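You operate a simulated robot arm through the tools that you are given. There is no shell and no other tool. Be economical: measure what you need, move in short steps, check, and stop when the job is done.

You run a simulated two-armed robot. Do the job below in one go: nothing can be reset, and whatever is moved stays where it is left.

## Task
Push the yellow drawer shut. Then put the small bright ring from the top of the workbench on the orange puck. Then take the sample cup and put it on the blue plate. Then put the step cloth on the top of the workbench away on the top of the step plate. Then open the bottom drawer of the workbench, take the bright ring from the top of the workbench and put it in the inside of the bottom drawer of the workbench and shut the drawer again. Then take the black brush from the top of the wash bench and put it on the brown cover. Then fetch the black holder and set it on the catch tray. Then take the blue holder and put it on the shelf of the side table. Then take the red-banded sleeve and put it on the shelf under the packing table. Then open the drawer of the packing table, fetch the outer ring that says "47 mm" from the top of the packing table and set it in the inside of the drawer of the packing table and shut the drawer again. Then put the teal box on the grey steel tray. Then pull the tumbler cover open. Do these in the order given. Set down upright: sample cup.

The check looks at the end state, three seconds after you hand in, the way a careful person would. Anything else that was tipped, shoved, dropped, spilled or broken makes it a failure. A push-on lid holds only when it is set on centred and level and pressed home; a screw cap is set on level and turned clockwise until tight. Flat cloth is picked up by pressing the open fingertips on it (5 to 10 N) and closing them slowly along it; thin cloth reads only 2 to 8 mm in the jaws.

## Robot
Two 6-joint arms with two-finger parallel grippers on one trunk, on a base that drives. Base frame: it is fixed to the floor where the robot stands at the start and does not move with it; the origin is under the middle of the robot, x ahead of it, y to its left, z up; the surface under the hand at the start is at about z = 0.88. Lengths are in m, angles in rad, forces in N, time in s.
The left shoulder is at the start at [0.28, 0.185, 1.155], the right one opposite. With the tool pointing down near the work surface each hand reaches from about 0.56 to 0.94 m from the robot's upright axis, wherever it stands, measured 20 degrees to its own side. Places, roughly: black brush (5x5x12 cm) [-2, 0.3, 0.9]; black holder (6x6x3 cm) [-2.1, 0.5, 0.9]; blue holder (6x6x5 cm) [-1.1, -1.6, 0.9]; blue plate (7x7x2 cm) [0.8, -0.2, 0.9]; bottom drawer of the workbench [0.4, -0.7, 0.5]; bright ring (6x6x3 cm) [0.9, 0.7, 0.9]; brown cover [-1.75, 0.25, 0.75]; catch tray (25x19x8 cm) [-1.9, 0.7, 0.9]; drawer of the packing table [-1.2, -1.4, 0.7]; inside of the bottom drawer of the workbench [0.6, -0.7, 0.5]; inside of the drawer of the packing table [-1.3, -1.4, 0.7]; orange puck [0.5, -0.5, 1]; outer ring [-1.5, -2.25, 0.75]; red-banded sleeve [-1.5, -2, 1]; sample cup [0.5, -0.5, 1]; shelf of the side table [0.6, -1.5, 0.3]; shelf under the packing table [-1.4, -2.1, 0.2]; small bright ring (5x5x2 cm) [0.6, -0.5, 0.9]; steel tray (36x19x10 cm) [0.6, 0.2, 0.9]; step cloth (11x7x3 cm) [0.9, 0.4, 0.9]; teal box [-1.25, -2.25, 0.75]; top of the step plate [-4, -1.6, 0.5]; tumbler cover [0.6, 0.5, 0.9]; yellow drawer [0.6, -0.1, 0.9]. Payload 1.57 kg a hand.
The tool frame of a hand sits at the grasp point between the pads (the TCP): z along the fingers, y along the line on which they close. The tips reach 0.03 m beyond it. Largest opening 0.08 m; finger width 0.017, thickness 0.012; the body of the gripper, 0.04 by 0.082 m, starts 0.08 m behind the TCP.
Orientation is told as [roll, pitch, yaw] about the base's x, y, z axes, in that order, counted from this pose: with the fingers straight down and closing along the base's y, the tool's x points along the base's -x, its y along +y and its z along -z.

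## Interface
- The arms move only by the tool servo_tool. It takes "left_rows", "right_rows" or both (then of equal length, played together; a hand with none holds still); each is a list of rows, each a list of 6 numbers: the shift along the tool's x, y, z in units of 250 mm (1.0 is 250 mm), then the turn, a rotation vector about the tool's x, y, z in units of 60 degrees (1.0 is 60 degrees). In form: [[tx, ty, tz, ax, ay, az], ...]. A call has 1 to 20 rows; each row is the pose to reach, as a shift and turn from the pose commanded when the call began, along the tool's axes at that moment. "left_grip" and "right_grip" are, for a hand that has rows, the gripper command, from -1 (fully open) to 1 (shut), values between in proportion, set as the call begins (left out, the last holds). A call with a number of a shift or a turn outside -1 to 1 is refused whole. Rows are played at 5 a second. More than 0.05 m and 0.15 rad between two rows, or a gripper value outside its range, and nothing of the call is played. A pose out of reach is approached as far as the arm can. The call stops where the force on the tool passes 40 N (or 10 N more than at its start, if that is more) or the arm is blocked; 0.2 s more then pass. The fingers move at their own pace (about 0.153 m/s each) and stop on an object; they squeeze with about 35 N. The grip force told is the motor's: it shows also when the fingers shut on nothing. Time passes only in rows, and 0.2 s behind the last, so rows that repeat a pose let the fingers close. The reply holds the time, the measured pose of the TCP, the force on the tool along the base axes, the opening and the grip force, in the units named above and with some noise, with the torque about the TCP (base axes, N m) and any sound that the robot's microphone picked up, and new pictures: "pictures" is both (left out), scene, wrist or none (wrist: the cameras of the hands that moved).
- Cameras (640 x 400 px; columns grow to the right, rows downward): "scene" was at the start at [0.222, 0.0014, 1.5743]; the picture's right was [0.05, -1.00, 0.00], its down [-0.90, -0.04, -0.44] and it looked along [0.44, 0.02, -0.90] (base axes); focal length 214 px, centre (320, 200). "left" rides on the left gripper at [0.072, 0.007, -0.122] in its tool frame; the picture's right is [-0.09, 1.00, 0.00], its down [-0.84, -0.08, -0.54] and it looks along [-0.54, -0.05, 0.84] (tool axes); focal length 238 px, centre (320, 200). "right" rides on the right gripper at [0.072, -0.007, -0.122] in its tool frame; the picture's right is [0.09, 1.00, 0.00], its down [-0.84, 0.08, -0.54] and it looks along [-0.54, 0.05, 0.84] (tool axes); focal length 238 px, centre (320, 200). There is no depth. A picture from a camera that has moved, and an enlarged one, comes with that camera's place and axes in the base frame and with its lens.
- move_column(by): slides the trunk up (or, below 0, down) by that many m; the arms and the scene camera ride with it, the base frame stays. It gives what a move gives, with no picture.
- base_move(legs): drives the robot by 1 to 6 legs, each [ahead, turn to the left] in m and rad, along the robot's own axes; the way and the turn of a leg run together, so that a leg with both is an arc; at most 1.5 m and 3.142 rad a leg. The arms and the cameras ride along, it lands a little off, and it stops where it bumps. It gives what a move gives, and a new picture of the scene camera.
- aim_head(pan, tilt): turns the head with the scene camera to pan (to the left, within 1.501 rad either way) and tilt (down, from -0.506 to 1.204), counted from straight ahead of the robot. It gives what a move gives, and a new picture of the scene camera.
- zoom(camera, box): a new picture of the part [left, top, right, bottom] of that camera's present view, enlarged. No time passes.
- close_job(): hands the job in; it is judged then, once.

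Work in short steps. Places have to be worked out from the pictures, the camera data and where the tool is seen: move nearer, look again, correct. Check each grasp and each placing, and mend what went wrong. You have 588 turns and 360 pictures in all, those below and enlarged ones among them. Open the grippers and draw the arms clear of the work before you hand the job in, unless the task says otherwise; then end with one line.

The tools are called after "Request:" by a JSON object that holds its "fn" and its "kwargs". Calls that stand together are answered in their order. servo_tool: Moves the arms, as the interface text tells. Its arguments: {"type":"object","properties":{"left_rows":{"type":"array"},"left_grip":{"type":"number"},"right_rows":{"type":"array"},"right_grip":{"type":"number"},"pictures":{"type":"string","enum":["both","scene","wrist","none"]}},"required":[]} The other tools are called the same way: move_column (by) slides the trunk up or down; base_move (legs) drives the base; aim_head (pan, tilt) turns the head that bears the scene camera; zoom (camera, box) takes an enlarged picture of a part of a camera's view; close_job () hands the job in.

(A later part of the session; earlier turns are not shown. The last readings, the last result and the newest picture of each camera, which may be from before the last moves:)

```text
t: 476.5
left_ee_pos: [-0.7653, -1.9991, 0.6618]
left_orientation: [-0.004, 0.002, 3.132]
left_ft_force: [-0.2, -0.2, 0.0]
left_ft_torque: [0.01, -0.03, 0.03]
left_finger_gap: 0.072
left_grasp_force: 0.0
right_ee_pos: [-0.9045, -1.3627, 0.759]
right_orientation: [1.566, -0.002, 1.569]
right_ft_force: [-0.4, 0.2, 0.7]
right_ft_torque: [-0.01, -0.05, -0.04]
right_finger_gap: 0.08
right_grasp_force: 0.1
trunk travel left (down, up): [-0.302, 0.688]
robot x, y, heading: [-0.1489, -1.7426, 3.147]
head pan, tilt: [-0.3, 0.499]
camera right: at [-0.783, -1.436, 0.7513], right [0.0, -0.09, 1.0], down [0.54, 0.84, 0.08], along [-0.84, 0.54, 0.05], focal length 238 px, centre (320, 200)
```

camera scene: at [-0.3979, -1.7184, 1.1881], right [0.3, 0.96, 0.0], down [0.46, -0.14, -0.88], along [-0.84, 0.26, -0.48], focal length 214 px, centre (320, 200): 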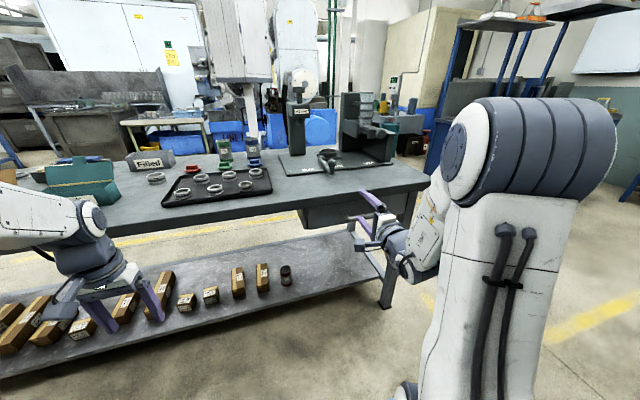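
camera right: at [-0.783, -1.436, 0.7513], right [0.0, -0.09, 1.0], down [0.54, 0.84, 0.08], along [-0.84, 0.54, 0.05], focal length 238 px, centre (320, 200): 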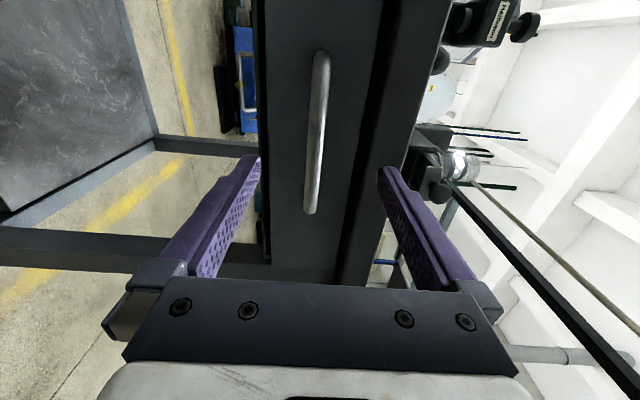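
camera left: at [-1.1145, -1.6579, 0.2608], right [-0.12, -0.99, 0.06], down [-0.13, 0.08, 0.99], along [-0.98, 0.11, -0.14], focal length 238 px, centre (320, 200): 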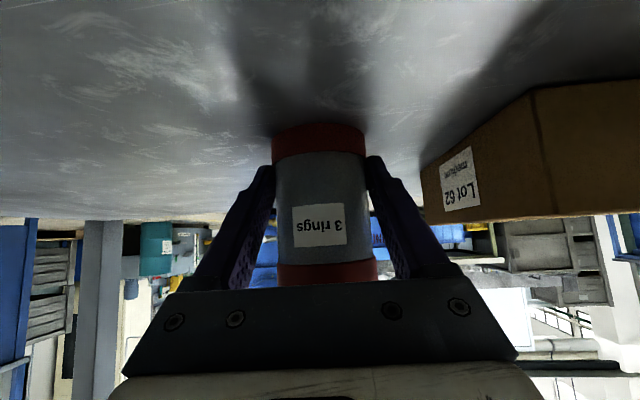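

Aligned. I'll extend forward to the bar and close.

Request:
{"fn": "servo_tool", "kwargs": {"right_rows": [[0, -0.015, 0.15, 0, 0, 0], [0, -0.015, 0.28, 0, 0, 0]], "pictures": "none"}}

Request:
{"fn": "servo_tool", "kwargs": {"right_rows": [[0, 0, 0, 0, 0, 0], [0, 0, 0, 0, 0, 0], [0, 0, 0, 0, 0, 0]], "right_grip": 1, "pictures": "wrist"}}

```text
t: 477.1
left_ee_pos: [-0.7652, -1.9989, 0.662]
left_orientation: [-0.003, -0.001, 3.133]
left_ft_force: [-0.2, 1.0, -0.2]
left_ft_torque: [0.0, 0.01, 0.02]
left_finger_gap: 0.0722
left_grasp_force: 0.0
right_ee_pos: [-0.9756, -1.3639, 0.7524]
right_orientation: [1.567, -0.001, 1.57]
right_ft_force: [-0.1, 0.5, 0.2]
right_ft_torque: [0.0, -0.01, 0.04]
right_finger_gap: 0.08
right_grasp_force: 0.1
trunk travel left (down, up): [-0.302, 0.688]
robot x, y, heading: [-0.1481, -1.7431, 3.143]
head pan, tilt: [-0.3, 0.499]
```

```text
t: 477.9
left_ee_pos: [-0.7637, -1.9996, 0.6632]
left_orientation: [-0.006, -0.001, 3.133]
left_ft_force: [-0.3, 0.4, 0.3]
left_ft_torque: [-0.04, -0.02, 0.02]
left_finger_gap: 0.072
left_grasp_force: 0.0
right_ee_pos: [-0.9743, -1.3629, 0.7551]
right_orientation: [1.57, -0.001, 1.568]
right_ft_force: [-1.3, 0.4, 8.2]
right_ft_torque: [-0.03, 0.13, 0.19]
right_finger_gap: 0.0149
right_grasp_force: 31.1
trunk travel left (down, up): [-0.302, 0.688]
robot x, y, heading: [-0.1506, -1.7422, 3.144]
head pan, tilt: [-0.3, 0.499]
camera right: at [-0.8535, -1.4365, 0.7465], right [0.0, -0.09, 1.0], down [0.54, 0.84, 0.08], along [-0.84, 0.54, 0.05], focal length 238 px, centre (320, 200)
```

right: 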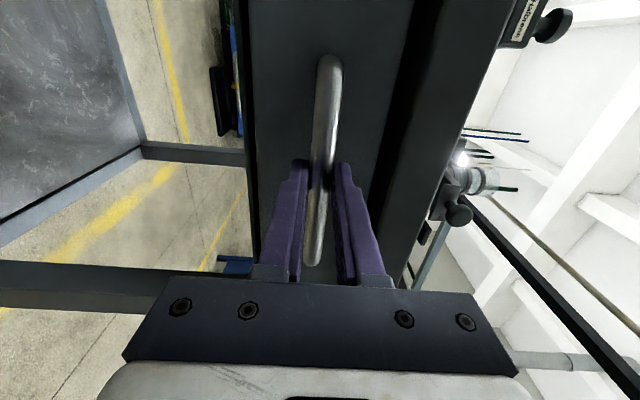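

Gripped. Pulling with the arm.

Request:
{"fn": "servo_tool", "kwargs": {"right_rows": [[0, 0, -0.12, 0, 0, 0], [0, 0, -0.24, 0, 0, 0], [0, 0, -0.36, 0, 0, 0], [0, 0, -0.48, 0, 0, 0], [0, 0, -0.6, 0, 0, 0], [0, 0, -0.7, 0, 0, 0]], "pictures": "none"}}

```text
t: 479.3
left_ee_pos: [-0.7647, -1.9996, 0.6626]
left_orientation: [-0.005, 0.002, 3.132]
left_ft_force: [0.5, 0.0, -1.1]
left_ft_torque: [-0.01, 0.01, 0.0]
left_finger_gap: 0.0721
left_grasp_force: 0.0
right_ee_pos: [-0.7995, -1.3634, 0.7553]
right_orientation: [1.571, -0.003, 1.571]
right_ft_force: [-2.0, -10.7, 18.3]
right_ft_torque: [-0.04, 0.27, -0.67]
right_finger_gap: 0.0148
right_grasp_force: 31.1
trunk travel left (down, up): [-0.302, 0.688]
robot x, y, heading: [-0.151, -1.7424, 3.144]
head pan, tilt: [-0.3, 0.499]
```

Request:
{"fn": "servo_tool", "kwargs": {"right_rows": [[0, 0.01, -0.1, 0, 0, 0], [0, 0.01, -0.2, 0, 0, 0], [0, 0.01, -0.28, 0, 0, 0]], "pictures": "scene"}}

```text
t: 480.1
left_ee_pos: [-0.7657, -1.9999, 0.6618]
left_orientation: [-0.005, 0.001, 3.134]
left_ft_force: [0.4, 0.1, 0.2]
left_ft_torque: [0.01, -0.01, 0.02]
left_finger_gap: 0.072
left_grasp_force: 0.1
right_ee_pos: [-0.7479, -1.3389, 0.7554]
right_orientation: [1.544, 0.01, 1.577]
right_ft_force: [-0.7, 0.3, -11.2]
right_ft_torque: [0.55, -0.22, 0.17]
right_finger_gap: 0.0146
right_grasp_force: 30.3
right hand out of reach, approached as far as the arm can: row 1, 2, 3
trunk travel left (down, up): [-0.302, 0.688]
robot x, y, heading: [-0.1528, -1.7428, 3.142]
head pan, tilt: [-0.3, 0.499]
stopped in row 3 (right hand): the force on the tool passed its limit at 44 N (the readings are from after the stop); the commanded pose is now the measured one
camera scene: at [-0.3982, -1.7184, 1.0751], right [0.3, 0.96, 0.0], down [0.46, -0.14, -0.88], along [-0.84, 0.26, -0.48], focal length 214 px, centre (320, 200)
```

scene: 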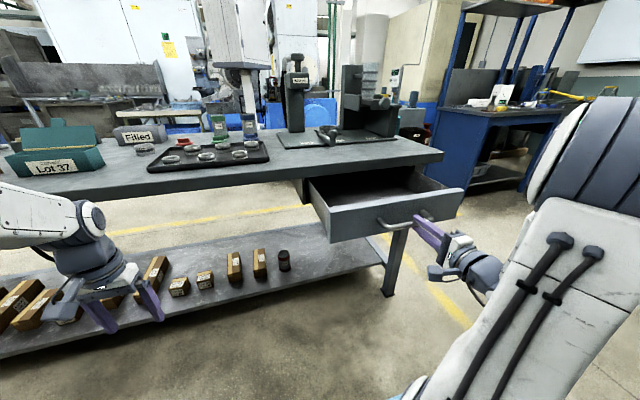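

The drawer is open about 23 cm. I'll release and back the base off slightly.

Request:
{"fn": "servo_tool", "kwargs": {"right_rows": [[0, 0, 0, 0, 0, 0], [0, 0, 0, 0, 0, 0], [0, 0, 0, 0, 0, 0]], "right_grip": -1, "pictures": "none"}}

Request:
{"fn": "base_move", "kwargs": {"legs": [[-0.08, 0]]}}

```text
t: 480.9
left_ee_pos: [-0.7657, -1.9994, 0.6611]
left_orientation: [-0.007, 0.0, 3.133]
left_ft_force: [-0.3, -0.2, 0.0]
left_ft_torque: [0.01, 0.04, -0.01]
left_finger_gap: 0.0719
left_grasp_force: 0.0
right_ee_pos: [-0.7484, -1.339, 0.7563]
right_orientation: [1.549, 0.008, 1.577]
right_ft_force: [-0.2, 1.8, -0.1]
right_ft_torque: [-0.01, -0.03, -0.01]
right_finger_gap: 0.0801
right_grasp_force: 0.1
trunk travel left (down, up): [-0.302, 0.688]
robot x, y, heading: [-0.1512, -1.7414, 3.137]
head pan, tilt: [-0.3, 0.499]
```

```text
t: 482.0
left_ee_pos: [-0.6845, -1.9992, 0.6622]
left_orientation: [-0.005, -0.002, 3.132]
left_ft_force: [0.2, 0.2, -0.7]
left_ft_torque: [-0.02, -0.01, 0.01]
left_finger_gap: 0.0721
left_grasp_force: 0.0
right_ee_pos: [-0.6682, -1.3383, 0.7578]
right_orientation: [1.549, 0.009, 1.575]
right_ft_force: [-0.2, 0.1, 0.2]
right_ft_torque: [0.0, 0.02, 0.04]
right_finger_gap: 0.0798
right_grasp_force: 0.1
trunk travel left (down, up): [-0.302, 0.688]
robot x, y, heading: [-0.0679, -1.7448, 3.139]
head pan, tilt: [-0.3, 0.499]
camera scene: at [-0.3171, -1.7186, 1.0751], right [0.3, 0.96, 0.0], down [0.46, -0.14, -0.88], along [-0.84, 0.26, -0.48], focal length 214 px, centre (320, 200)
```

scene: 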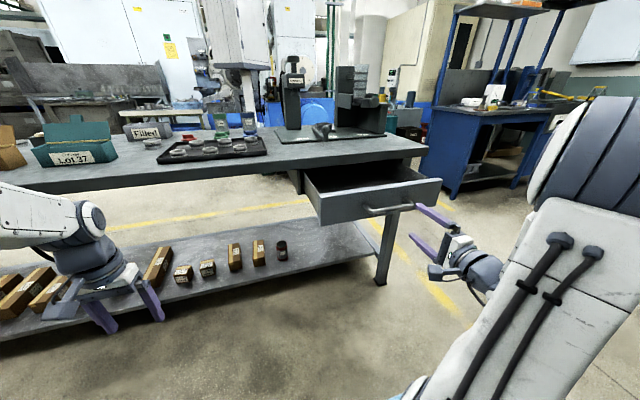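

Now I'll raise the trunk and look for the 47 mm ring.

Request:
{"fn": "move_column", "kwargs": {"by": 0.4}}

Request:
{"fn": "move_column", "kwargs": {"by": 0.17}}

Request:
{"fn": "aim_head", "kwargs": {"pan": 0.4, "tilt": 0.55}}

Request:
{"fn": "zoom", "kwargs": {"camera": "scene", "box": [200, 120, 440, 270]}}

```text
t: 485.8
left_ee_pos: [-0.6833, -1.9994, 1.0612]
left_orientation: [-0.005, 0.0, 3.133]
left_ft_force: [1.0, -0.2, 0.1]
left_ft_torque: [0.0, -0.01, -0.06]
left_finger_gap: 0.072
left_grasp_force: 0.1
right_ee_pos: [-0.6676, -1.3383, 1.1564]
right_orientation: [1.549, 0.008, 1.578]
right_ft_force: [0.5, -0.5, -0.3]
right_ft_torque: [0.05, -0.03, -0.04]
right_finger_gap: 0.08
right_grasp_force: 0.0
trunk travel left (down, up): [-0.702, 0.288]
robot x, y, heading: [-0.0704, -1.7459, 3.144]
head pan, tilt: [-0.3, 0.499]
```

```text
t: 487.8
left_ee_pos: [-0.684, -2.0, 1.2319]
left_orientation: [-0.007, -0.001, 3.132]
left_ft_force: [-0.5, 1.1, -0.3]
left_ft_torque: [0.02, 0.05, 0.03]
left_finger_gap: 0.0721
left_grasp_force: 0.0
right_ee_pos: [-0.669, -1.3384, 1.3274]
right_orientation: [1.547, 0.011, 1.577]
right_ft_force: [-0.6, 0.6, -0.3]
right_ft_torque: [0.0, -0.02, 0.0]
right_finger_gap: 0.0801
right_grasp_force: 0.1
trunk travel left (down, up): [-0.872, 0.118]
robot x, y, heading: [-0.0708, -1.7416, 3.142]
head pan, tilt: [-0.3, 0.499]
```

```text
t: 488.8
left_ee_pos: [-0.6853, -1.9999, 1.2327]
left_orientation: [-0.004, 0.002, 3.133]
left_ft_force: [0.0, -0.1, -0.3]
left_ft_torque: [0.0, 0.0, 0.01]
left_finger_gap: 0.0719
left_grasp_force: 0.1
right_ee_pos: [-0.6679, -1.3392, 1.3258]
right_orientation: [1.549, 0.009, 1.575]
right_ft_force: [-0.3, -0.7, 0.2]
right_ft_torque: [-0.01, 0.03, 0.01]
right_finger_gap: 0.08
right_grasp_force: 0.1
trunk travel left (down, up): [-0.872, 0.118]
robot x, y, heading: [-0.0729, -1.7471, 3.142]
head pan, tilt: [0.4, 0.55]
camera scene: at [-0.3131, -1.7803, 1.6405], right [-0.39, 0.92, 0.0], down [0.48, 0.2, -0.85], along [-0.79, -0.33, -0.52], focal length 214 px, centre (320, 200)
```

scene: 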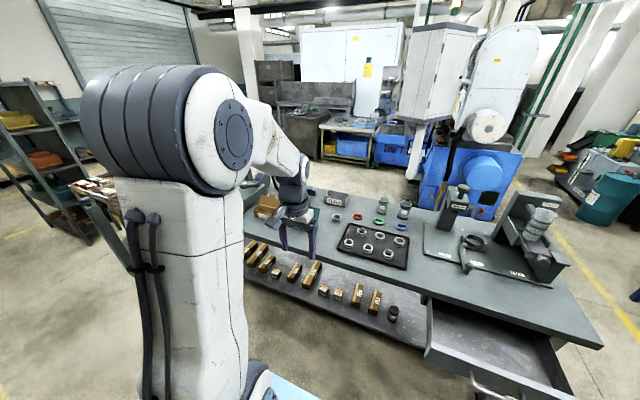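

```text
2.67 times, centred on (320, 195) of scene
camera zoom: at [-0.3131, -1.7803, 1.6405], right [-0.39, 0.92, 0.0], down [0.48, 0.2, -0.85], along [-0.79, -0.33, -0.52], focal length 572 px, centre (320, 213)
```

zoom: 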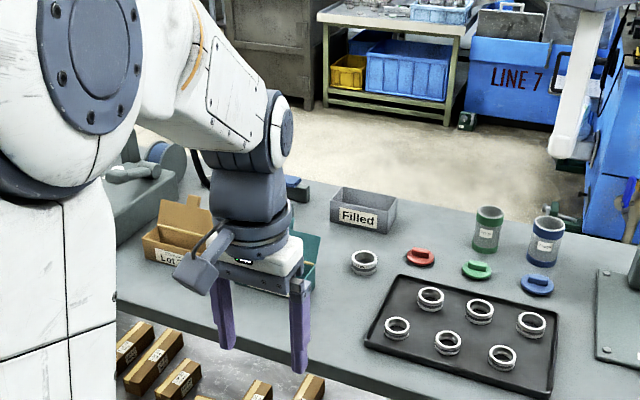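

One ring is at about [-1.33, -2.10], but the area beyond it is hidden. I'll move the base towards -y for a better look.

Request:
{"fn": "base_move", "kwargs": {"legs": [[0, 1.57], [0.33, 0], [0, -1.57]]}}

Request:
{"fn": "aim_head", "kwargs": {"pan": 0.15, "tilt": 0.65}}

Request:
{"fn": "zoom", "kwargs": {"camera": "scene", "box": [160, 140, 440, 315]}}

```text
t: 490.2
left_ee_pos: [-0.6539, -2.0888, 1.231]
left_orientation: [-0.006, 0.0, -3.006]
left_ft_force: [0.8, 0.0, 0.3]
left_ft_torque: [-0.01, -0.03, 0.02]
left_finger_gap: 0.072
left_grasp_force: 0.1
right_ee_pos: [-0.7372, -1.4278, 1.3277]
right_orientation: [1.547, 0.008, 1.735]
right_ft_force: [0.2, -0.7, -0.4]
right_ft_torque: [0.02, 0.01, 0.04]
right_finger_gap: 0.08
right_grasp_force: 0.1
trunk travel left (down, up): [-0.872, 0.118]
robot x, y, heading: [-0.0845, -1.7444, -3.026]
head pan, tilt: [0.4, 0.55]
stopped in leg 1: the robot was blocked; the commanded pose is now the measured one
camera scene: at [-0.3211, -1.8085, 1.6405], right [-0.49, 0.87, 0.0], down [0.46, 0.26, -0.85], along [-0.74, -0.42, -0.52], focal length 214 px, centre (320, 200)
```

scene: 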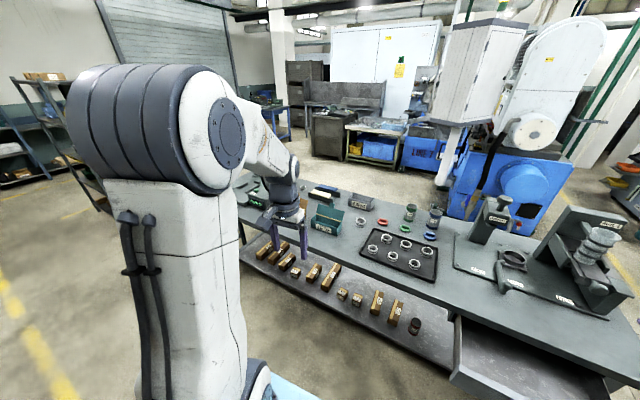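

```text
t: 491.0
left_ee_pos: [-0.6536, -2.0889, 1.2326]
left_orientation: [-0.005, 0.001, -3.004]
left_ft_force: [-0.4, 0.7, 0.0]
left_ft_torque: [-0.01, 0.02, -0.01]
left_finger_gap: 0.0723
left_grasp_force: 0.1
right_ee_pos: [-0.7385, -1.4286, 1.3282]
right_orientation: [1.546, 0.009, 1.736]
right_ft_force: [0.1, 0.4, -0.2]
right_ft_torque: [0.04, -0.03, 0.0]
right_finger_gap: 0.0799
right_grasp_force: 0.0
trunk travel left (down, up): [-0.872, 0.118]
robot x, y, heading: [-0.0838, -1.7441, -3.03]
head pan, tilt: [0.15, 0.649]
camera scene: at [-0.3268, -1.7879, 1.6317], right [-0.26, 0.97, 0.0], down [0.58, 0.16, -0.8], along [-0.77, -0.21, -0.6], focal length 214 px, centre (320, 200)
```

scene: 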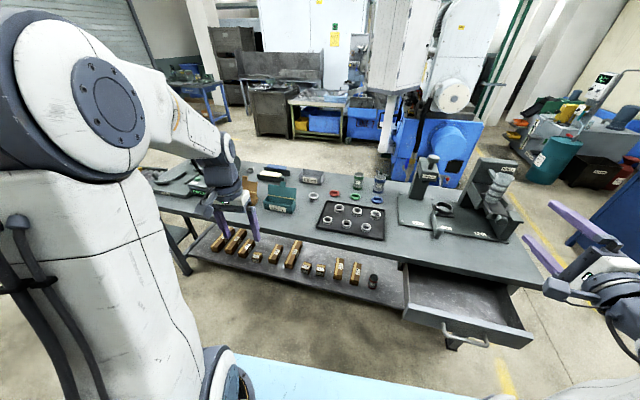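

```text
2.29 times, centred on (300, 228) of scene
camera zoom: at [-0.3268, -1.7879, 1.6317], right [-0.26, 0.97, 0.0], down [0.58, 0.16, -0.8], along [-0.77, -0.21, -0.6], focal length 490 px, centre (366, 137)
```

zoom: 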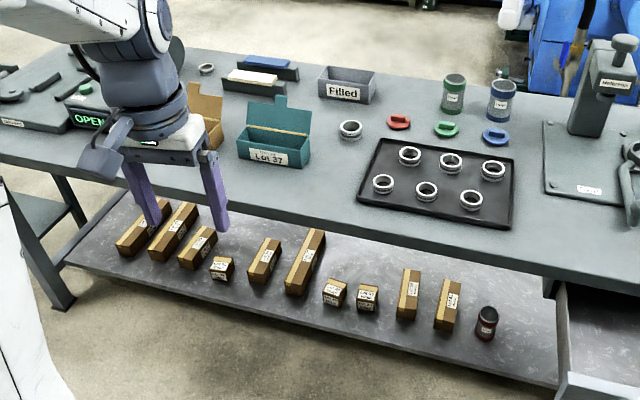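

The base was blocked while turning (too close to the side table), so I'll go forward a little first and then shift. I see candidate rings near [-1.34, -2.10] and [-1.54, -2.66].

Request:
{"fn": "base_move", "kwargs": {"legs": [[0.16, 0], [0, 1.45], [0.33, 0], [0, -1.57]]}}

```text
t: 501.4
left_ee_pos: [-0.8583, -2.3621, 1.2311]
left_orientation: [-0.005, -0.001, -3.125]
left_ft_force: [-0.6, 0.4, 0.1]
left_ft_torque: [-0.06, 0.01, 0.0]
left_finger_gap: 0.0722
left_grasp_force: 0.0
right_ee_pos: [-0.8608, -1.6954, 1.3266]
right_orientation: [1.545, 0.008, 1.615]
right_ft_force: [0.1, -0.1, 0.2]
right_ft_torque: [-0.03, -0.01, 0.03]
right_finger_gap: 0.08
right_grasp_force: 0.1
trunk travel left (down, up): [-0.872, 0.118]
robot x, y, heading: [-0.252, -2.0934, 3.134]
head pan, tilt: [0.15, 0.649]
camera scene: at [-0.4973, -2.1028, 1.6317], right [-0.14, 0.99, 0.0], down [0.6, 0.09, -0.8], along [-0.79, -0.11, -0.6], focal length 214 px, centre (320, 200)
```

scene: 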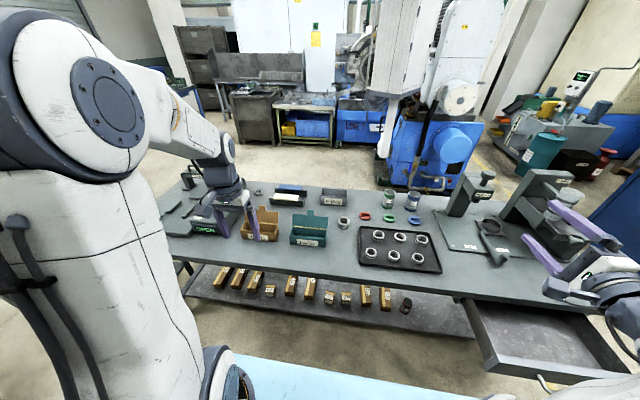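

I'll move the left hand over the table for a wrist view of the rings and the "Filled" box.

Request:
{"fn": "servo_tool", "kwargs": {"left_rows": [[-0.14, -0.08, 0, 0, 0, 0], [-0.28, -0.16, 0, 0, 0, 0], [-0.42, -0.24, 0, 0, 0, 0], [-0.56, -0.32, 0, 0, 0, 0], [-0.7, -0.4, 0, 0, 0, 0], [-0.84, -0.48, 0, 0, 0, 0], [-0.98, -0.56, 0, 0, 0, 0]], "left_grip": -1, "pictures": "wrist"}}

```text
t: 503.1
left_ee_pos: [-1.1039, -2.2261, 1.2338]
left_orientation: [-0.005, 0.001, -3.126]
left_ft_force: [0.2, 0.7, 0.7]
left_ft_torque: [-0.01, -0.01, 0.01]
left_finger_gap: 0.0799
left_grasp_force: 0.1
right_ee_pos: [-0.8622, -1.6966, 1.3279]
right_orientation: [1.547, 0.01, 1.616]
right_ft_force: [-0.4, 0.7, -0.7]
right_ft_torque: [-0.01, 0.0, 0.01]
right_finger_gap: 0.0801
right_grasp_force: 0.1
trunk travel left (down, up): [-0.872, 0.118]
robot x, y, heading: [-0.2488, -2.0882, 3.127]
head pan, tilt: [0.15, 0.649]
camera left: at [-1.0327, -2.2319, 1.3548], right [-0.08, -1.0, -0.01], down [-0.84, 0.06, 0.54], along [-0.54, 0.05, -0.84], focal length 238 px, centre (320, 200)
```

left: 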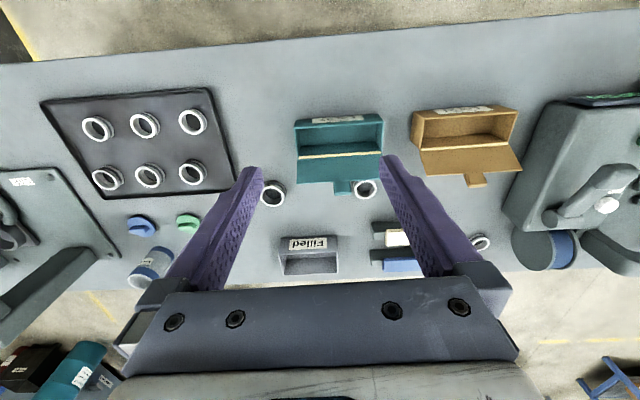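

Request:
{"fn": "zoom", "kwargs": {"camera": "left", "box": [330, 160, 410, 210]}}

Request:
{"fn": "zoom", "kwargs": {"camera": "left", "box": [240, 165, 320, 215]}}

```text
8.00 times, centred on (370, 185) of left
camera zoom: at [-1.0327, -2.2319, 1.3548], right [-0.08, -1.0, -0.01], down [-0.84, 0.06, 0.54], along [-0.54, 0.05, -0.84], focal length 1907 px, centre (-80, 320)
```

zoom: 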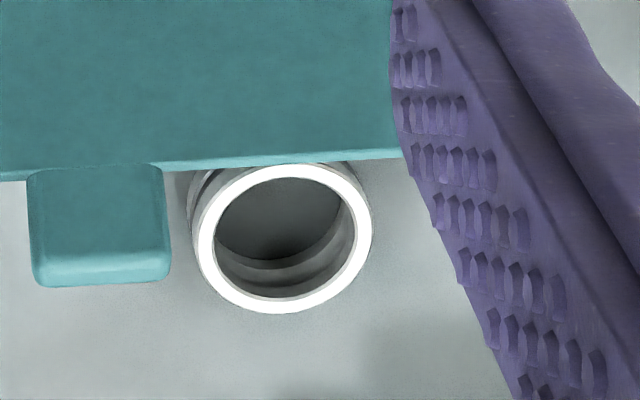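

```text
8.00 times, centred on (280, 190) of left
camera zoom: at [-1.0327, -2.2319, 1.3548], right [-0.08, -1.0, -0.01], down [-0.84, 0.06, 0.54], along [-0.54, 0.05, -0.84], focal length 1907 px, centre (640, 280)
```

zoom: 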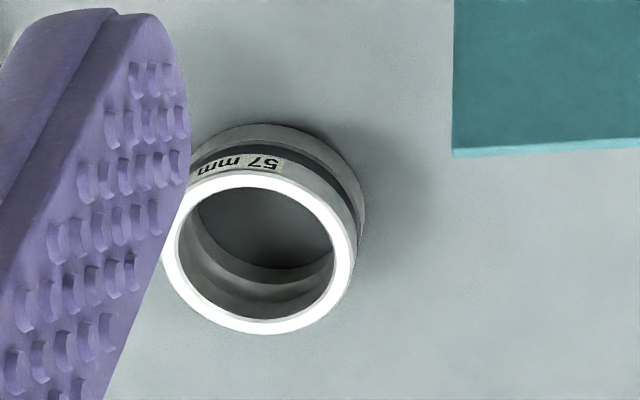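

The ring at [-1.32, -2.09] says "57 mm". I'll check the other candidate further left.

Request:
{"fn": "zoom", "kwargs": {"camera": "left", "box": [440, 218, 520, 268]}}

Request:
{"fn": "servo_tool", "kwargs": {"left_rows": [[-0.1, 0.08, 0.08, 0, 0, 0], [-0.2, 0.16, 0.16, 0, 0, 0], [-0.3, 0.24, 0.24, 0, 0, 0], [-0.36, 0.32, 0.32, 0, 0, 0]], "pictures": "wrist"}}

```text
8.00 times, centred on (480, 243) of left
camera zoom: at [-1.0327, -2.2319, 1.3548], right [-0.08, -1.0, -0.01], down [-0.84, 0.06, 0.54], along [-0.54, 0.05, -0.84], focal length 1907 px, centre (-960, -144)
```

zoom: 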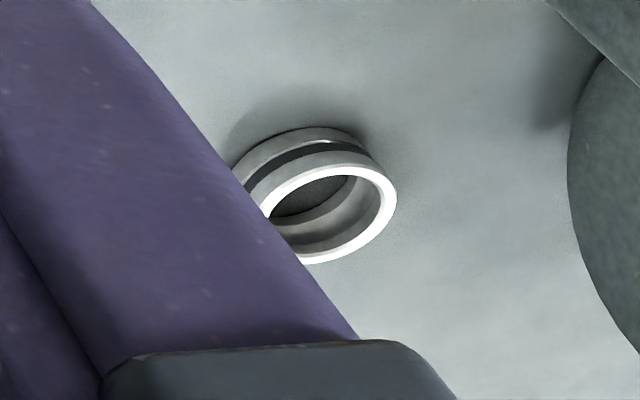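

```text
t: 504.1
left_ee_pos: [-1.1477, -2.2992, 1.1516]
left_orientation: [-0.006, -0.002, -3.125]
left_ft_force: [-0.5, -0.4, 0.2]
left_ft_torque: [-0.03, -0.01, 0.02]
left_finger_gap: 0.0801
left_grasp_force: 0.1
left hand out of reach, approached as far as the arm can: row 2, 3, 4
right_ee_pos: [-0.8623, -1.6953, 1.3279]
right_orientation: [1.546, 0.009, 1.615]
right_ft_force: [-0.4, 0.2, 0.1]
right_ft_torque: [-0.02, 0.01, 0.01]
right_finger_gap: 0.0802
right_grasp_force: 0.0
trunk travel left (down, up): [-0.872, 0.118]
robot x, y, heading: [-0.2493, -2.0905, 3.131]
head pan, tilt: [0.15, 0.649]
camera left: at [-1.076, -2.3065, 1.2731], right [-0.08, -1.0, -0.01], down [-0.84, 0.06, 0.54], along [-0.54, 0.05, -0.84], focal length 238 px, centre (320, 200)
```

left: 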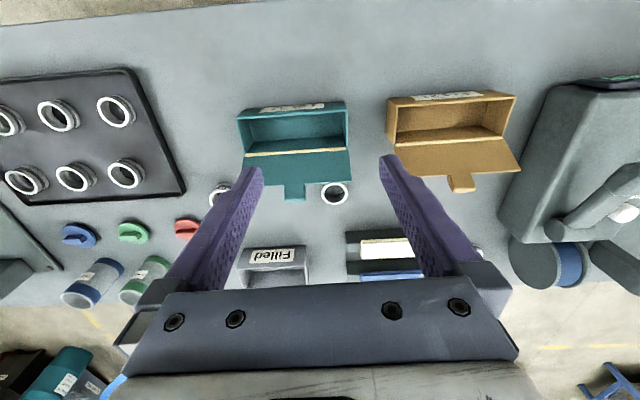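

The ring just behind the teal box's open lid, at about [-1.32, -2.312], is the one nearest the listed place. I'll drive nearer and check its label from above.

Request:
{"fn": "base_move", "kwargs": {"legs": [[0.25, 0]]}}

Request:
{"fn": "servo_tool", "kwargs": {"left_rows": [[0.15, 0.03, 0, 0, 0, 0], [0.3, 0.06, 0, 0, 0, 0]], "pictures": "wrist"}}

```text
t: 505.9
left_ee_pos: [-1.397, -2.3048, 1.152]
left_orientation: [-0.005, 0.0, -3.12]
left_ft_force: [-0.1, 0.2, 0.7]
left_ft_torque: [0.01, 0.04, 0.02]
left_finger_gap: 0.0801
left_grasp_force: 0.0
right_ee_pos: [-1.1155, -1.6981, 1.3283]
right_orientation: [1.546, 0.008, 1.619]
right_ft_force: [-0.2, 0.8, 0.2]
right_ft_torque: [0.0, 0.01, 0.0]
right_finger_gap: 0.0802
right_grasp_force: 0.1
trunk travel left (down, up): [-0.872, 0.118]
robot x, y, heading: [-0.5043, -2.0892, 3.137]
head pan, tilt: [0.15, 0.649]
camera scene: at [-0.7473, -2.1031, 1.6317], right [-0.15, 0.99, 0.0], down [0.6, 0.09, -0.8], along [-0.79, -0.12, -0.6], focal length 214 px, centre (320, 200)
```

scene: 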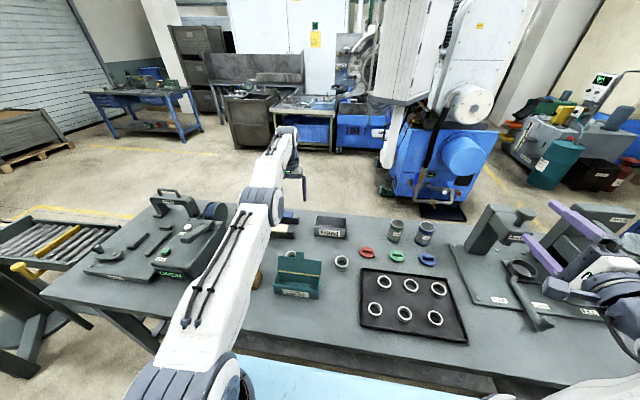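

```text
t: 506.5
left_ee_pos: [-1.3941, -2.3063, 1.1529]
left_orientation: [-0.006, 0.002, -3.119]
left_ft_force: [0.4, -0.3, -0.5]
left_ft_torque: [0.0, 0.01, 0.02]
left_finger_gap: 0.0796
left_grasp_force: 0.1
left hand out of reach, approached as far as the arm can: row 1, 2
right_ee_pos: [-1.1147, -1.6987, 1.3284]
right_orientation: [1.546, 0.007, 1.619]
right_ft_force: [-0.2, 0.9, 0.3]
right_ft_torque: [0.01, 0.0, 0.02]
right_finger_gap: 0.08
right_grasp_force: 0.1
trunk travel left (down, up): [-0.872, 0.118]
robot x, y, heading: [-0.5018, -2.0896, 3.137]
head pan, tilt: [0.15, 0.649]
camera left: at [-1.3219, -2.3123, 1.2747], right [-0.07, -1.0, -0.01], down [-0.84, 0.06, 0.54], along [-0.54, 0.04, -0.84], focal length 238 px, centre (320, 200)
```

left: 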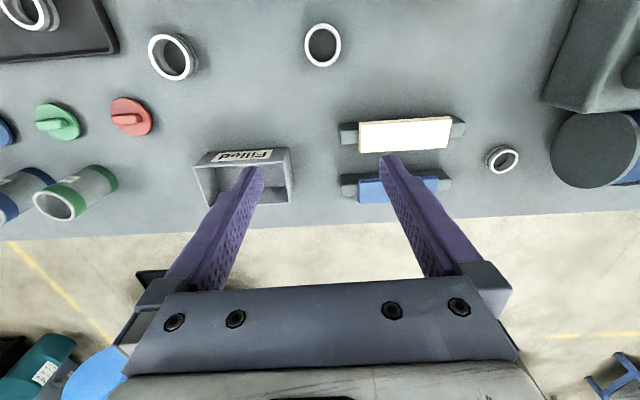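

Request:
{"fn": "zoom", "kwargs": {"camera": "left", "box": [462, 133, 542, 183]}}

Request:
{"fn": "zoom", "kwargs": {"camera": "left", "box": [282, 20, 362, 70]}}

```text
8.00 times, centred on (502, 158) of left
camera zoom: at [-1.3219, -2.3123, 1.2747], right [-0.07, -1.0, -0.01], down [-0.84, 0.06, 0.54], along [-0.54, 0.04, -0.84], focal length 1907 px, centre (-1136, 536)
```

zoom: 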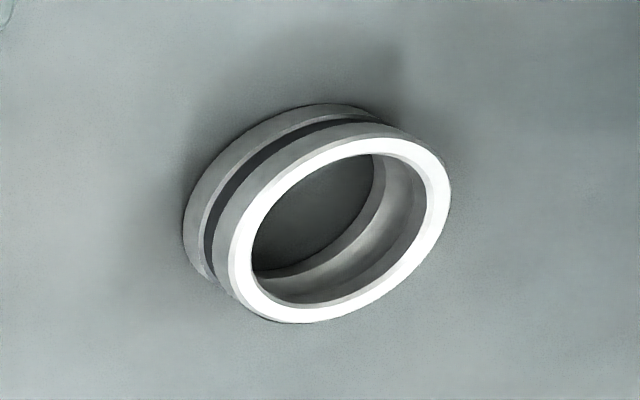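

```text
8.00 times, centred on (322, 45) of left
camera zoom: at [-1.3219, -2.3123, 1.2747], right [-0.07, -1.0, -0.01], down [-0.84, 0.06, 0.54], along [-0.54, 0.04, -0.84], focal length 1907 px, centre (304, 1440)
```

zoom: 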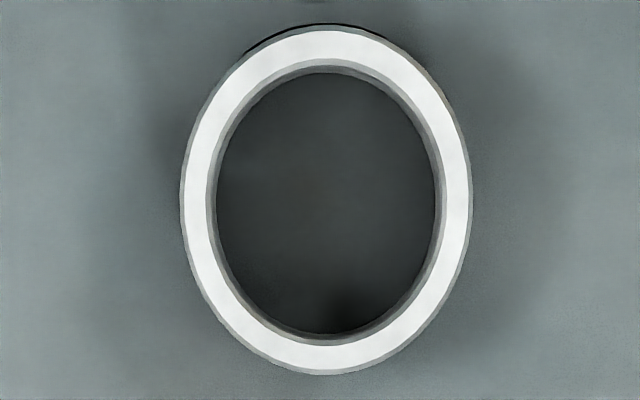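

By size the three rings look like 57, ~51 and ~47 mm, so the ring at about [-1.52, -2.63] may be the 47. I need to read its label, so I'll reposition the base to reach it.

Request:
{"fn": "base_move", "kwargs": {"legs": [[-0.26, 0], [0, 1.57], [0.36, 0], [0, -1.57]]}}

Request:
{"fn": "aim_head", "kwargs": {"pan": 0.3, "tilt": 0.6}}

```text
t: 517.9
left_ee_pos: [-1.135, -2.6611, 1.1524]
left_orientation: [-0.005, 0.001, -3.118]
left_ft_force: [0.2, -0.1, 0.0]
left_ft_torque: [0.04, 0.02, -0.02]
left_finger_gap: 0.08
left_grasp_force: 0.1
right_ee_pos: [-0.8565, -2.0539, 1.3288]
right_orientation: [1.547, 0.008, 1.622]
right_ft_force: [0.4, -0.4, 0.2]
right_ft_torque: [-0.04, 0.01, 0.03]
right_finger_gap: 0.08
right_grasp_force: 0.1
trunk travel left (down, up): [-0.872, 0.118]
robot x, y, heading: [-0.2456, -2.444, 3.137]
head pan, tilt: [0.15, 0.649]
camera scene: at [-0.4891, -2.458, 1.6317], right [-0.15, 0.99, 0.0], down [0.6, 0.09, -0.8], along [-0.79, -0.12, -0.6], focal length 214 px, centre (320, 200)
```

scene: 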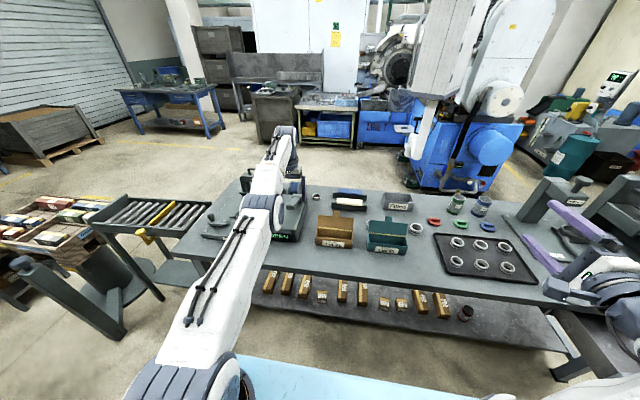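

```text
t: 518.6
left_ee_pos: [-1.1345, -2.6619, 1.1527]
left_orientation: [-0.006, 0.002, -3.12]
left_ft_force: [-0.1, 0.5, -0.6]
left_ft_torque: [-0.03, 0.01, -0.03]
left_finger_gap: 0.0798
left_grasp_force: 0.1
right_ee_pos: [-0.8565, -2.0535, 1.3281]
right_orientation: [1.547, 0.008, 1.622]
right_ft_force: [0.3, -0.2, -0.1]
right_ft_torque: [-0.02, 0.02, 0.01]
right_finger_gap: 0.0799
right_grasp_force: 0.1
trunk travel left (down, up): [-0.872, 0.118]
robot x, y, heading: [-0.2439, -2.4418, 3.138]
head pan, tilt: [0.3, 0.6]
camera scene: at [-0.4877, -2.4711, 1.6359], right [-0.29, 0.96, 0.0], down [0.54, 0.17, -0.82], along [-0.79, -0.24, -0.57], focal length 214 px, centre (320, 200)
```

scene: 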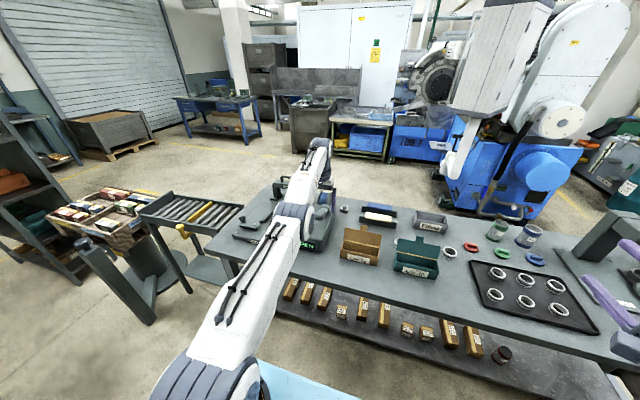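

Request:
{"fn": "servo_tool", "kwargs": {"left_rows": [[0.05, -0.05, -0.1, 0, 0, 0], [0.05, -0.1, -0.2, 0, 0, 0]], "pictures": "wrist"}}

```text
t: 519.2
left_ee_pos: [-1.1249, -2.6352, 1.2044]
left_orientation: [-0.005, 0.004, -3.117]
left_ft_force: [-0.1, 0.2, -0.2]
left_ft_torque: [0.02, -0.02, 0.0]
left_finger_gap: 0.0799
left_grasp_force: 0.1
left hand out of reach, approached as far as the arm can: row 1
right_ee_pos: [-0.8559, -2.0537, 1.3269]
right_orientation: [1.547, 0.009, 1.621]
right_ft_force: [-0.1, -0.6, -0.3]
right_ft_torque: [-0.01, 0.0, 0.03]
right_finger_gap: 0.0802
right_grasp_force: 0.0
trunk travel left (down, up): [-0.872, 0.118]
robot x, y, heading: [-0.2439, -2.4436, 3.148]
head pan, tilt: [0.3, 0.6]
camera left: at [-1.0533, -2.6413, 1.3259], right [-0.07, -1.0, -0.01], down [-0.84, 0.05, 0.54], along [-0.54, 0.04, -0.84], focal length 238 px, centre (320, 200)
```

left: 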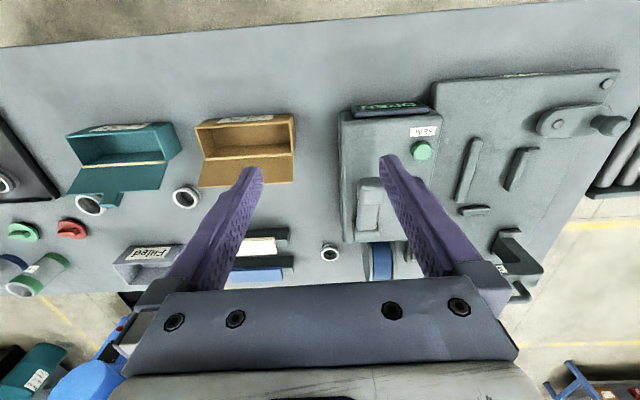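

Request:
{"fn": "zoom", "kwargs": {"camera": "left", "box": [290, 228, 370, 278]}}

Request:
{"fn": "zoom", "kwargs": {"camera": "left", "box": [146, 172, 226, 222]}}

```text
8.00 times, centred on (330, 253) of left
camera zoom: at [-1.0533, -2.6413, 1.3259], right [-0.07, -1.0, -0.01], down [-0.84, 0.05, 0.54], along [-0.54, 0.04, -0.84], focal length 1907 px, centre (240, -224)
```

zoom: 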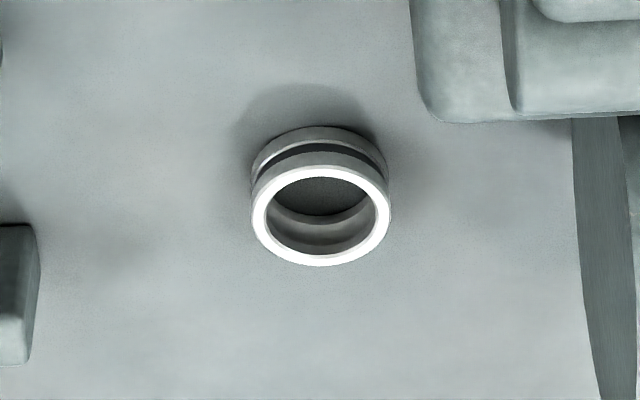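

```text
8.00 times, centred on (186, 197) of left
camera zoom: at [-1.0533, -2.6413, 1.3259], right [-0.07, -1.0, -0.01], down [-0.84, 0.05, 0.54], along [-0.54, 0.04, -0.84], focal length 1907 px, centre (1392, 224)
```

zoom: 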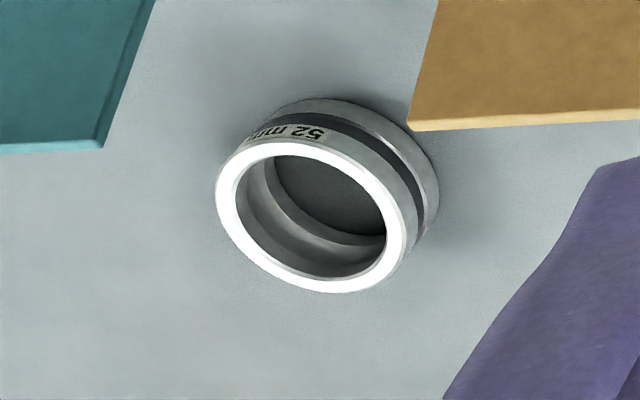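

That one says "52 mm". The remaining loose ring at about [-1.516, -2.636] measures about 47 mm across, so it is the one. I'll drive forward to put the left hand above it.

Request:
{"fn": "base_move", "kwargs": {"legs": [[0.4, 0]]}}

Request:
{"fn": "servo_tool", "kwargs": {"left_rows": [[0, 0, 0.1, 0, 0, -0.11], [0, 0, 0.2, 0, 0, -0.22], [0, 0, 0.3, 0, 0, -0.333]], "pictures": "wrist"}}

```text
t: 521.6
left_ee_pos: [-1.5243, -2.6437, 1.2037]
left_orientation: [-0.007, 0.002, -3.111]
left_ft_force: [0.7, -0.4, 0.2]
left_ft_torque: [-0.05, 0.0, -0.03]
left_finger_gap: 0.08
left_grasp_force: 0.1
right_ee_pos: [-1.2597, -2.0593, 1.3285]
right_orientation: [1.546, 0.01, 1.629]
right_ft_force: [0.5, 0.3, 0.2]
right_ft_torque: [-0.02, 0.0, 0.04]
right_finger_gap: 0.0801
right_grasp_force: 0.0
trunk travel left (down, up): [-0.872, 0.118]
robot x, y, heading: [-0.6459, -2.4446, -3.141]
head pan, tilt: [0.3, 0.6]
camera scene: at [-0.888, -2.4737, 1.636], right [-0.3, 0.95, 0.0], down [0.54, 0.17, -0.83], along [-0.79, -0.25, -0.56], focal length 214 px, centre (320, 200)
```

scene: 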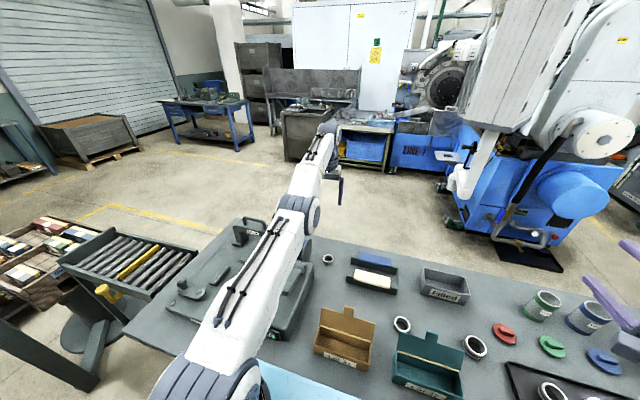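

```text
t: 522.5
left_ee_pos: [-1.538, -2.6426, 1.1283]
left_orientation: [-0.003, 0.006, -2.762]
left_ft_force: [-1.4, -0.4, -0.3]
left_ft_torque: [-0.02, -0.03, -0.01]
left_finger_gap: 0.08
left_grasp_force: 0.1
left hand out of reach, approached as far as the arm can: row 1, 2, 3
right_ee_pos: [-1.2597, -2.0587, 1.3279]
right_orientation: [1.545, 0.007, 1.628]
right_ft_force: [0.4, 0.1, 0.0]
right_ft_torque: [-0.03, 0.01, -0.01]
right_finger_gap: 0.0798
right_grasp_force: 0.1
trunk travel left (down, up): [-0.872, 0.118]
robot x, y, heading: [-0.6441, -2.444, -3.139]
head pan, tilt: [0.3, 0.6]
camera left: at [-1.4695, -2.6229, 1.2503], right [0.28, -0.96, 0.0], down [-0.81, -0.24, 0.54], along [-0.51, -0.15, -0.84], focal length 238 px, centre (320, 200)
```

left: 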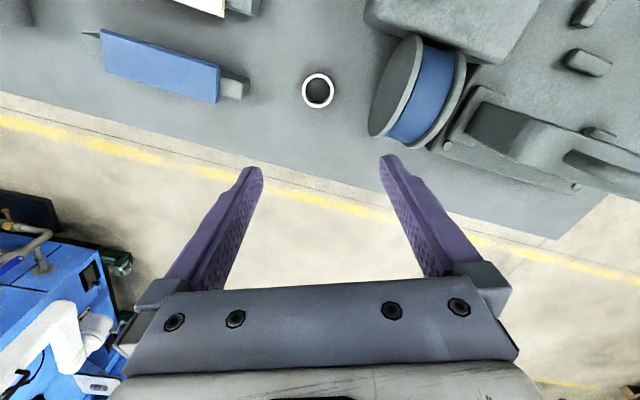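

The ring is at about [-1.519, -2.634]. I'll descend to it with the hand yawed 20° to stay clear of the device.

Request:
{"fn": "servo_tool", "kwargs": {"left_rows": [[0.04, 0, 0.15, 0, 0, 0], [0.083, -0.004, 0.3, 0, 0, 0], [0.083, -0.004, 0.45, 0, 0, 0], [0.083, -0.004, 0.58, 0, 0, 0]], "pictures": "wrist"}}

```text
t: 523.5
left_ee_pos: [-1.5392, -2.634, 0.9818]
left_orientation: [-0.003, 0.008, -2.762]
left_ft_force: [-0.3, -0.5, 0.0]
left_ft_torque: [0.03, -0.01, 0.01]
left_finger_gap: 0.0802
left_grasp_force: 0.1
left hand out of reach, approached as far as the arm can: row 1, 2, 3, 4
right_ee_pos: [-1.2601, -2.0599, 1.328]
right_orientation: [1.546, 0.01, 1.629]
right_ft_force: [0.0, -0.8, 0.9]
right_ft_torque: [0.01, 0.0, -0.01]
right_finger_gap: 0.0798
right_grasp_force: 0.0
trunk travel left (down, up): [-0.872, 0.118]
robot x, y, heading: [-0.6461, -2.4436, -3.137]
head pan, tilt: [0.3, 0.6]
camera left: at [-1.4704, -2.6139, 1.104], right [0.28, -0.96, 0.0], down [-0.81, -0.24, 0.54], along [-0.52, -0.15, -0.84], focal length 238 px, centre (320, 200)
```

left: 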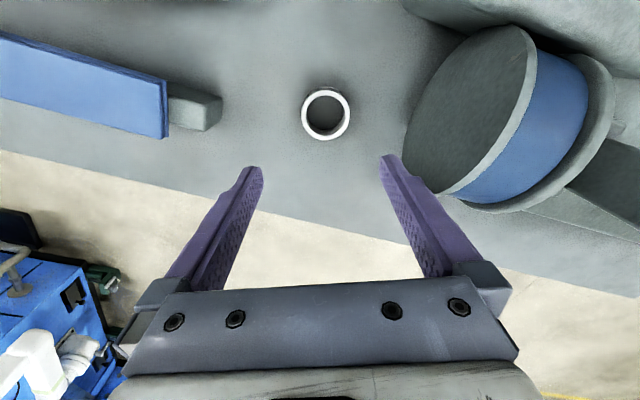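

I'll narrow the opening to 60 mm to clear the spool, shift back 2 cm, and go down.

Request:
{"fn": "servo_tool", "kwargs": {"left_rows": [[0.04, 0, 0.05, 0, 0, 0], [0.08, 0, 0.1, 0, 0, 0], [0.08, 0, 0.15, 0, 0, 0]], "left_grip": -0.5, "pictures": "none"}}

```text
t: 524.2
left_ee_pos: [-1.5333, -2.6256, 0.9435]
left_orientation: [-0.004, 0.008, -2.762]
left_ft_force: [-0.8, 0.0, 0.1]
left_ft_torque: [-0.01, -0.02, 0.0]
left_finger_gap: 0.0601
left_grasp_force: 0.1
left hand out of reach, approached as far as the arm can: row 1, 2, 3
right_ee_pos: [-1.2601, -2.0589, 1.328]
right_orientation: [1.547, 0.01, 1.629]
right_ft_force: [0.2, 0.0, -0.7]
right_ft_torque: [0.0, -0.01, 0.02]
right_finger_gap: 0.08
right_grasp_force: 0.1
trunk travel left (down, up): [-0.872, 0.118]
robot x, y, heading: [-0.6426, -2.4459, -3.136]
head pan, tilt: [0.3, 0.6]
```

Request:
{"fn": "base_move", "kwargs": {"legs": [[0.05, 0]]}}

Request:
{"fn": "servo_tool", "kwargs": {"left_rows": [[0.08, 0, 0, 0, 0, 0], [0.16, 0, 0, 0, 0, 0], [0.24, 0, 0, 0, 0, 0]], "pictures": "wrist"}}

```text
t: 525.2
left_ee_pos: [-1.5841, -2.6264, 0.9427]
left_orientation: [-0.003, 0.006, -2.762]
left_ft_force: [1.1, -0.5, -0.4]
left_ft_torque: [0.02, 0.02, -0.03]
left_finger_gap: 0.0598
left_grasp_force: 0.1
right_ee_pos: [-1.3121, -2.0599, 1.3279]
right_orientation: [1.547, 0.01, 1.627]
right_ft_force: [0.3, -0.5, 0.5]
right_ft_torque: [-0.02, -0.01, 0.01]
right_finger_gap: 0.0802
right_grasp_force: 0.0
trunk travel left (down, up): [-0.872, 0.118]
robot x, y, heading: [-0.6974, -2.4436, -3.132]
head pan, tilt: [0.3, 0.6]
camera scene: at [-0.9392, -2.4742, 1.636], right [-0.3, 0.95, 0.0], down [0.54, 0.17, -0.83], along [-0.79, -0.25, -0.56], focal length 214 px, centre (320, 200)
```

scene: 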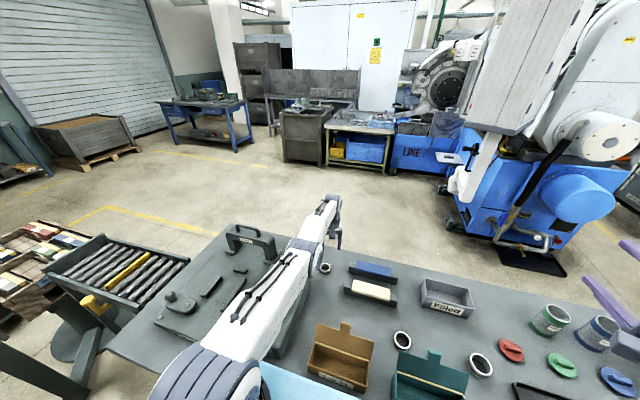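

```text
t: 526.0
left_ee_pos: [-1.5826, -2.6055, 0.9354]
left_orientation: [-0.001, 0.009, -2.761]
left_ft_force: [-0.1, -0.2, 0.1]
left_ft_torque: [0.04, 0.01, 0.01]
left_finger_gap: 0.0598
left_grasp_force: 0.0
left hand out of reach, approached as far as the arm can: row 1, 2, 3
right_ee_pos: [-1.3119, -2.0597, 1.3282]
right_orientation: [1.545, 0.009, 1.628]
right_ft_force: [-0.9, -0.8, 0.5]
right_ft_torque: [0.06, 0.0, -0.01]
right_finger_gap: 0.0799
right_grasp_force: 0.1
trunk travel left (down, up): [-0.872, 0.118]
robot x, y, heading: [-0.6976, -2.4462, -3.135]
head pan, tilt: [0.3, 0.6]
camera left: at [-1.5141, -2.5862, 1.0584], right [0.28, -0.96, 0.0], down [-0.81, -0.24, 0.53], along [-0.51, -0.15, -0.84], focal length 238 px, centre (320, 200)
```

left: 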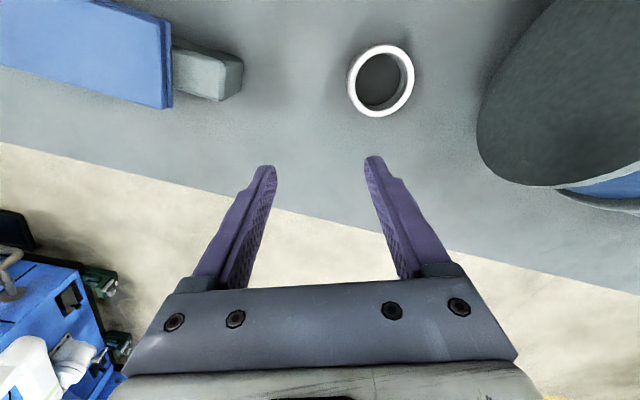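

Request:
{"fn": "servo_tool", "kwargs": {"left_rows": [[0.15, 0.03, 0, 0, 0, 0], [0.3, 0.06, 0, 0, 0, 0], [0.4, 0.08, 0, 0, 0, 0]], "pictures": "none"}}

```text
t: 526.8
left_ee_pos: [-1.5795, -2.5932, 0.9275]
left_orientation: [-0.002, 0.007, -2.763]
left_ft_force: [0.5, -0.3, -0.4]
left_ft_torque: [0.02, -0.01, -0.02]
left_finger_gap: 0.0601
left_grasp_force: 0.1
left hand out of reach, approached as far as the arm can: row 1, 2, 3
right_ee_pos: [-1.3115, -2.0585, 1.3278]
right_orientation: [1.547, 0.007, 1.627]
right_ft_force: [-0.2, 0.0, -0.5]
right_ft_torque: [-0.02, -0.01, 0.01]
right_finger_gap: 0.0801
right_grasp_force: 0.1
trunk travel left (down, up): [-0.872, 0.118]
robot x, y, heading: [-0.6964, -2.4454, -3.138]
head pan, tilt: [0.3, 0.6]
```

The arm seems stuck fully stretched. I'll raise it while drawing back to re-bend the elbow.

Request:
{"fn": "servo_tool", "kwargs": {"left_rows": [[0.05, 0, -0.15, 0, 0.05, 0], [0.1, 0, -0.3, 0, 0.1, 0], [0.2, 0, -0.42, 0, 0.15, 0], [0.3, 0, -0.54, 0, 0.2, 0], [0.4, 0, -0.6, 0, 0.2, 0]], "pictures": "none"}}

```text
t: 528.0
left_ee_pos: [-1.4943, -2.5584, 1.0791]
left_orientation: [-0.011, 0.205, -2.763]
left_ft_force: [5.7, -0.7, -7.8]
left_ft_torque: [0.11, 0.36, 0.03]
left_finger_gap: 0.0601
left_grasp_force: 0.1
left hand out of reach, approached as far as the arm can: row 1, 2, 3, 4
right_ee_pos: [-1.3141, -2.0592, 1.3254]
right_orientation: [1.545, 0.009, 1.629]
right_ft_force: [0.2, 0.2, -0.7]
right_ft_torque: [-0.06, 0.05, -0.02]
right_finger_gap: 0.08
right_grasp_force: 0.1
trunk travel left (down, up): [-0.872, 0.118]
robot x, y, heading: [-0.6951, -2.4433, -3.133]
head pan, tilt: [0.3, 0.6]
```

Request:
{"fn": "servo_tool", "kwargs": {"left_rows": [[0, 0, 0, 0, 0, 0]], "pictures": "wrist"}}

```text
t: 528.4
left_ee_pos: [-1.488, -2.5583, 1.0787]
left_orientation: [-0.003, 0.215, -2.763]
left_ft_force: [-0.1, 0.0, 0.3]
left_ft_torque: [-0.01, 0.0, 0.0]
left_finger_gap: 0.0601
left_grasp_force: 0.1
right_ee_pos: [-1.3121, -2.0598, 1.3272]
right_orientation: [1.544, 0.009, 1.63]
right_ft_force: [-0.2, -0.1, 0.0]
right_ft_torque: [-0.04, 0.0, 0.03]
right_finger_gap: 0.0804
right_grasp_force: 0.1
trunk travel left (down, up): [-0.872, 0.118]
robot x, y, heading: [-0.6975, -2.4452, -3.134]
head pan, tilt: [0.3, 0.6]
camera left: at [-1.4441, -2.5488, 1.2125], right [0.29, -0.96, -0.02], down [-0.9, -0.28, 0.35], along [-0.34, -0.08, -0.94], focal length 238 px, centre (320, 200)
```

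left: 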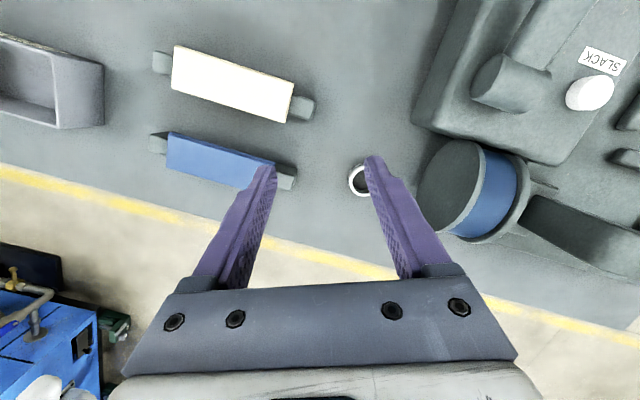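

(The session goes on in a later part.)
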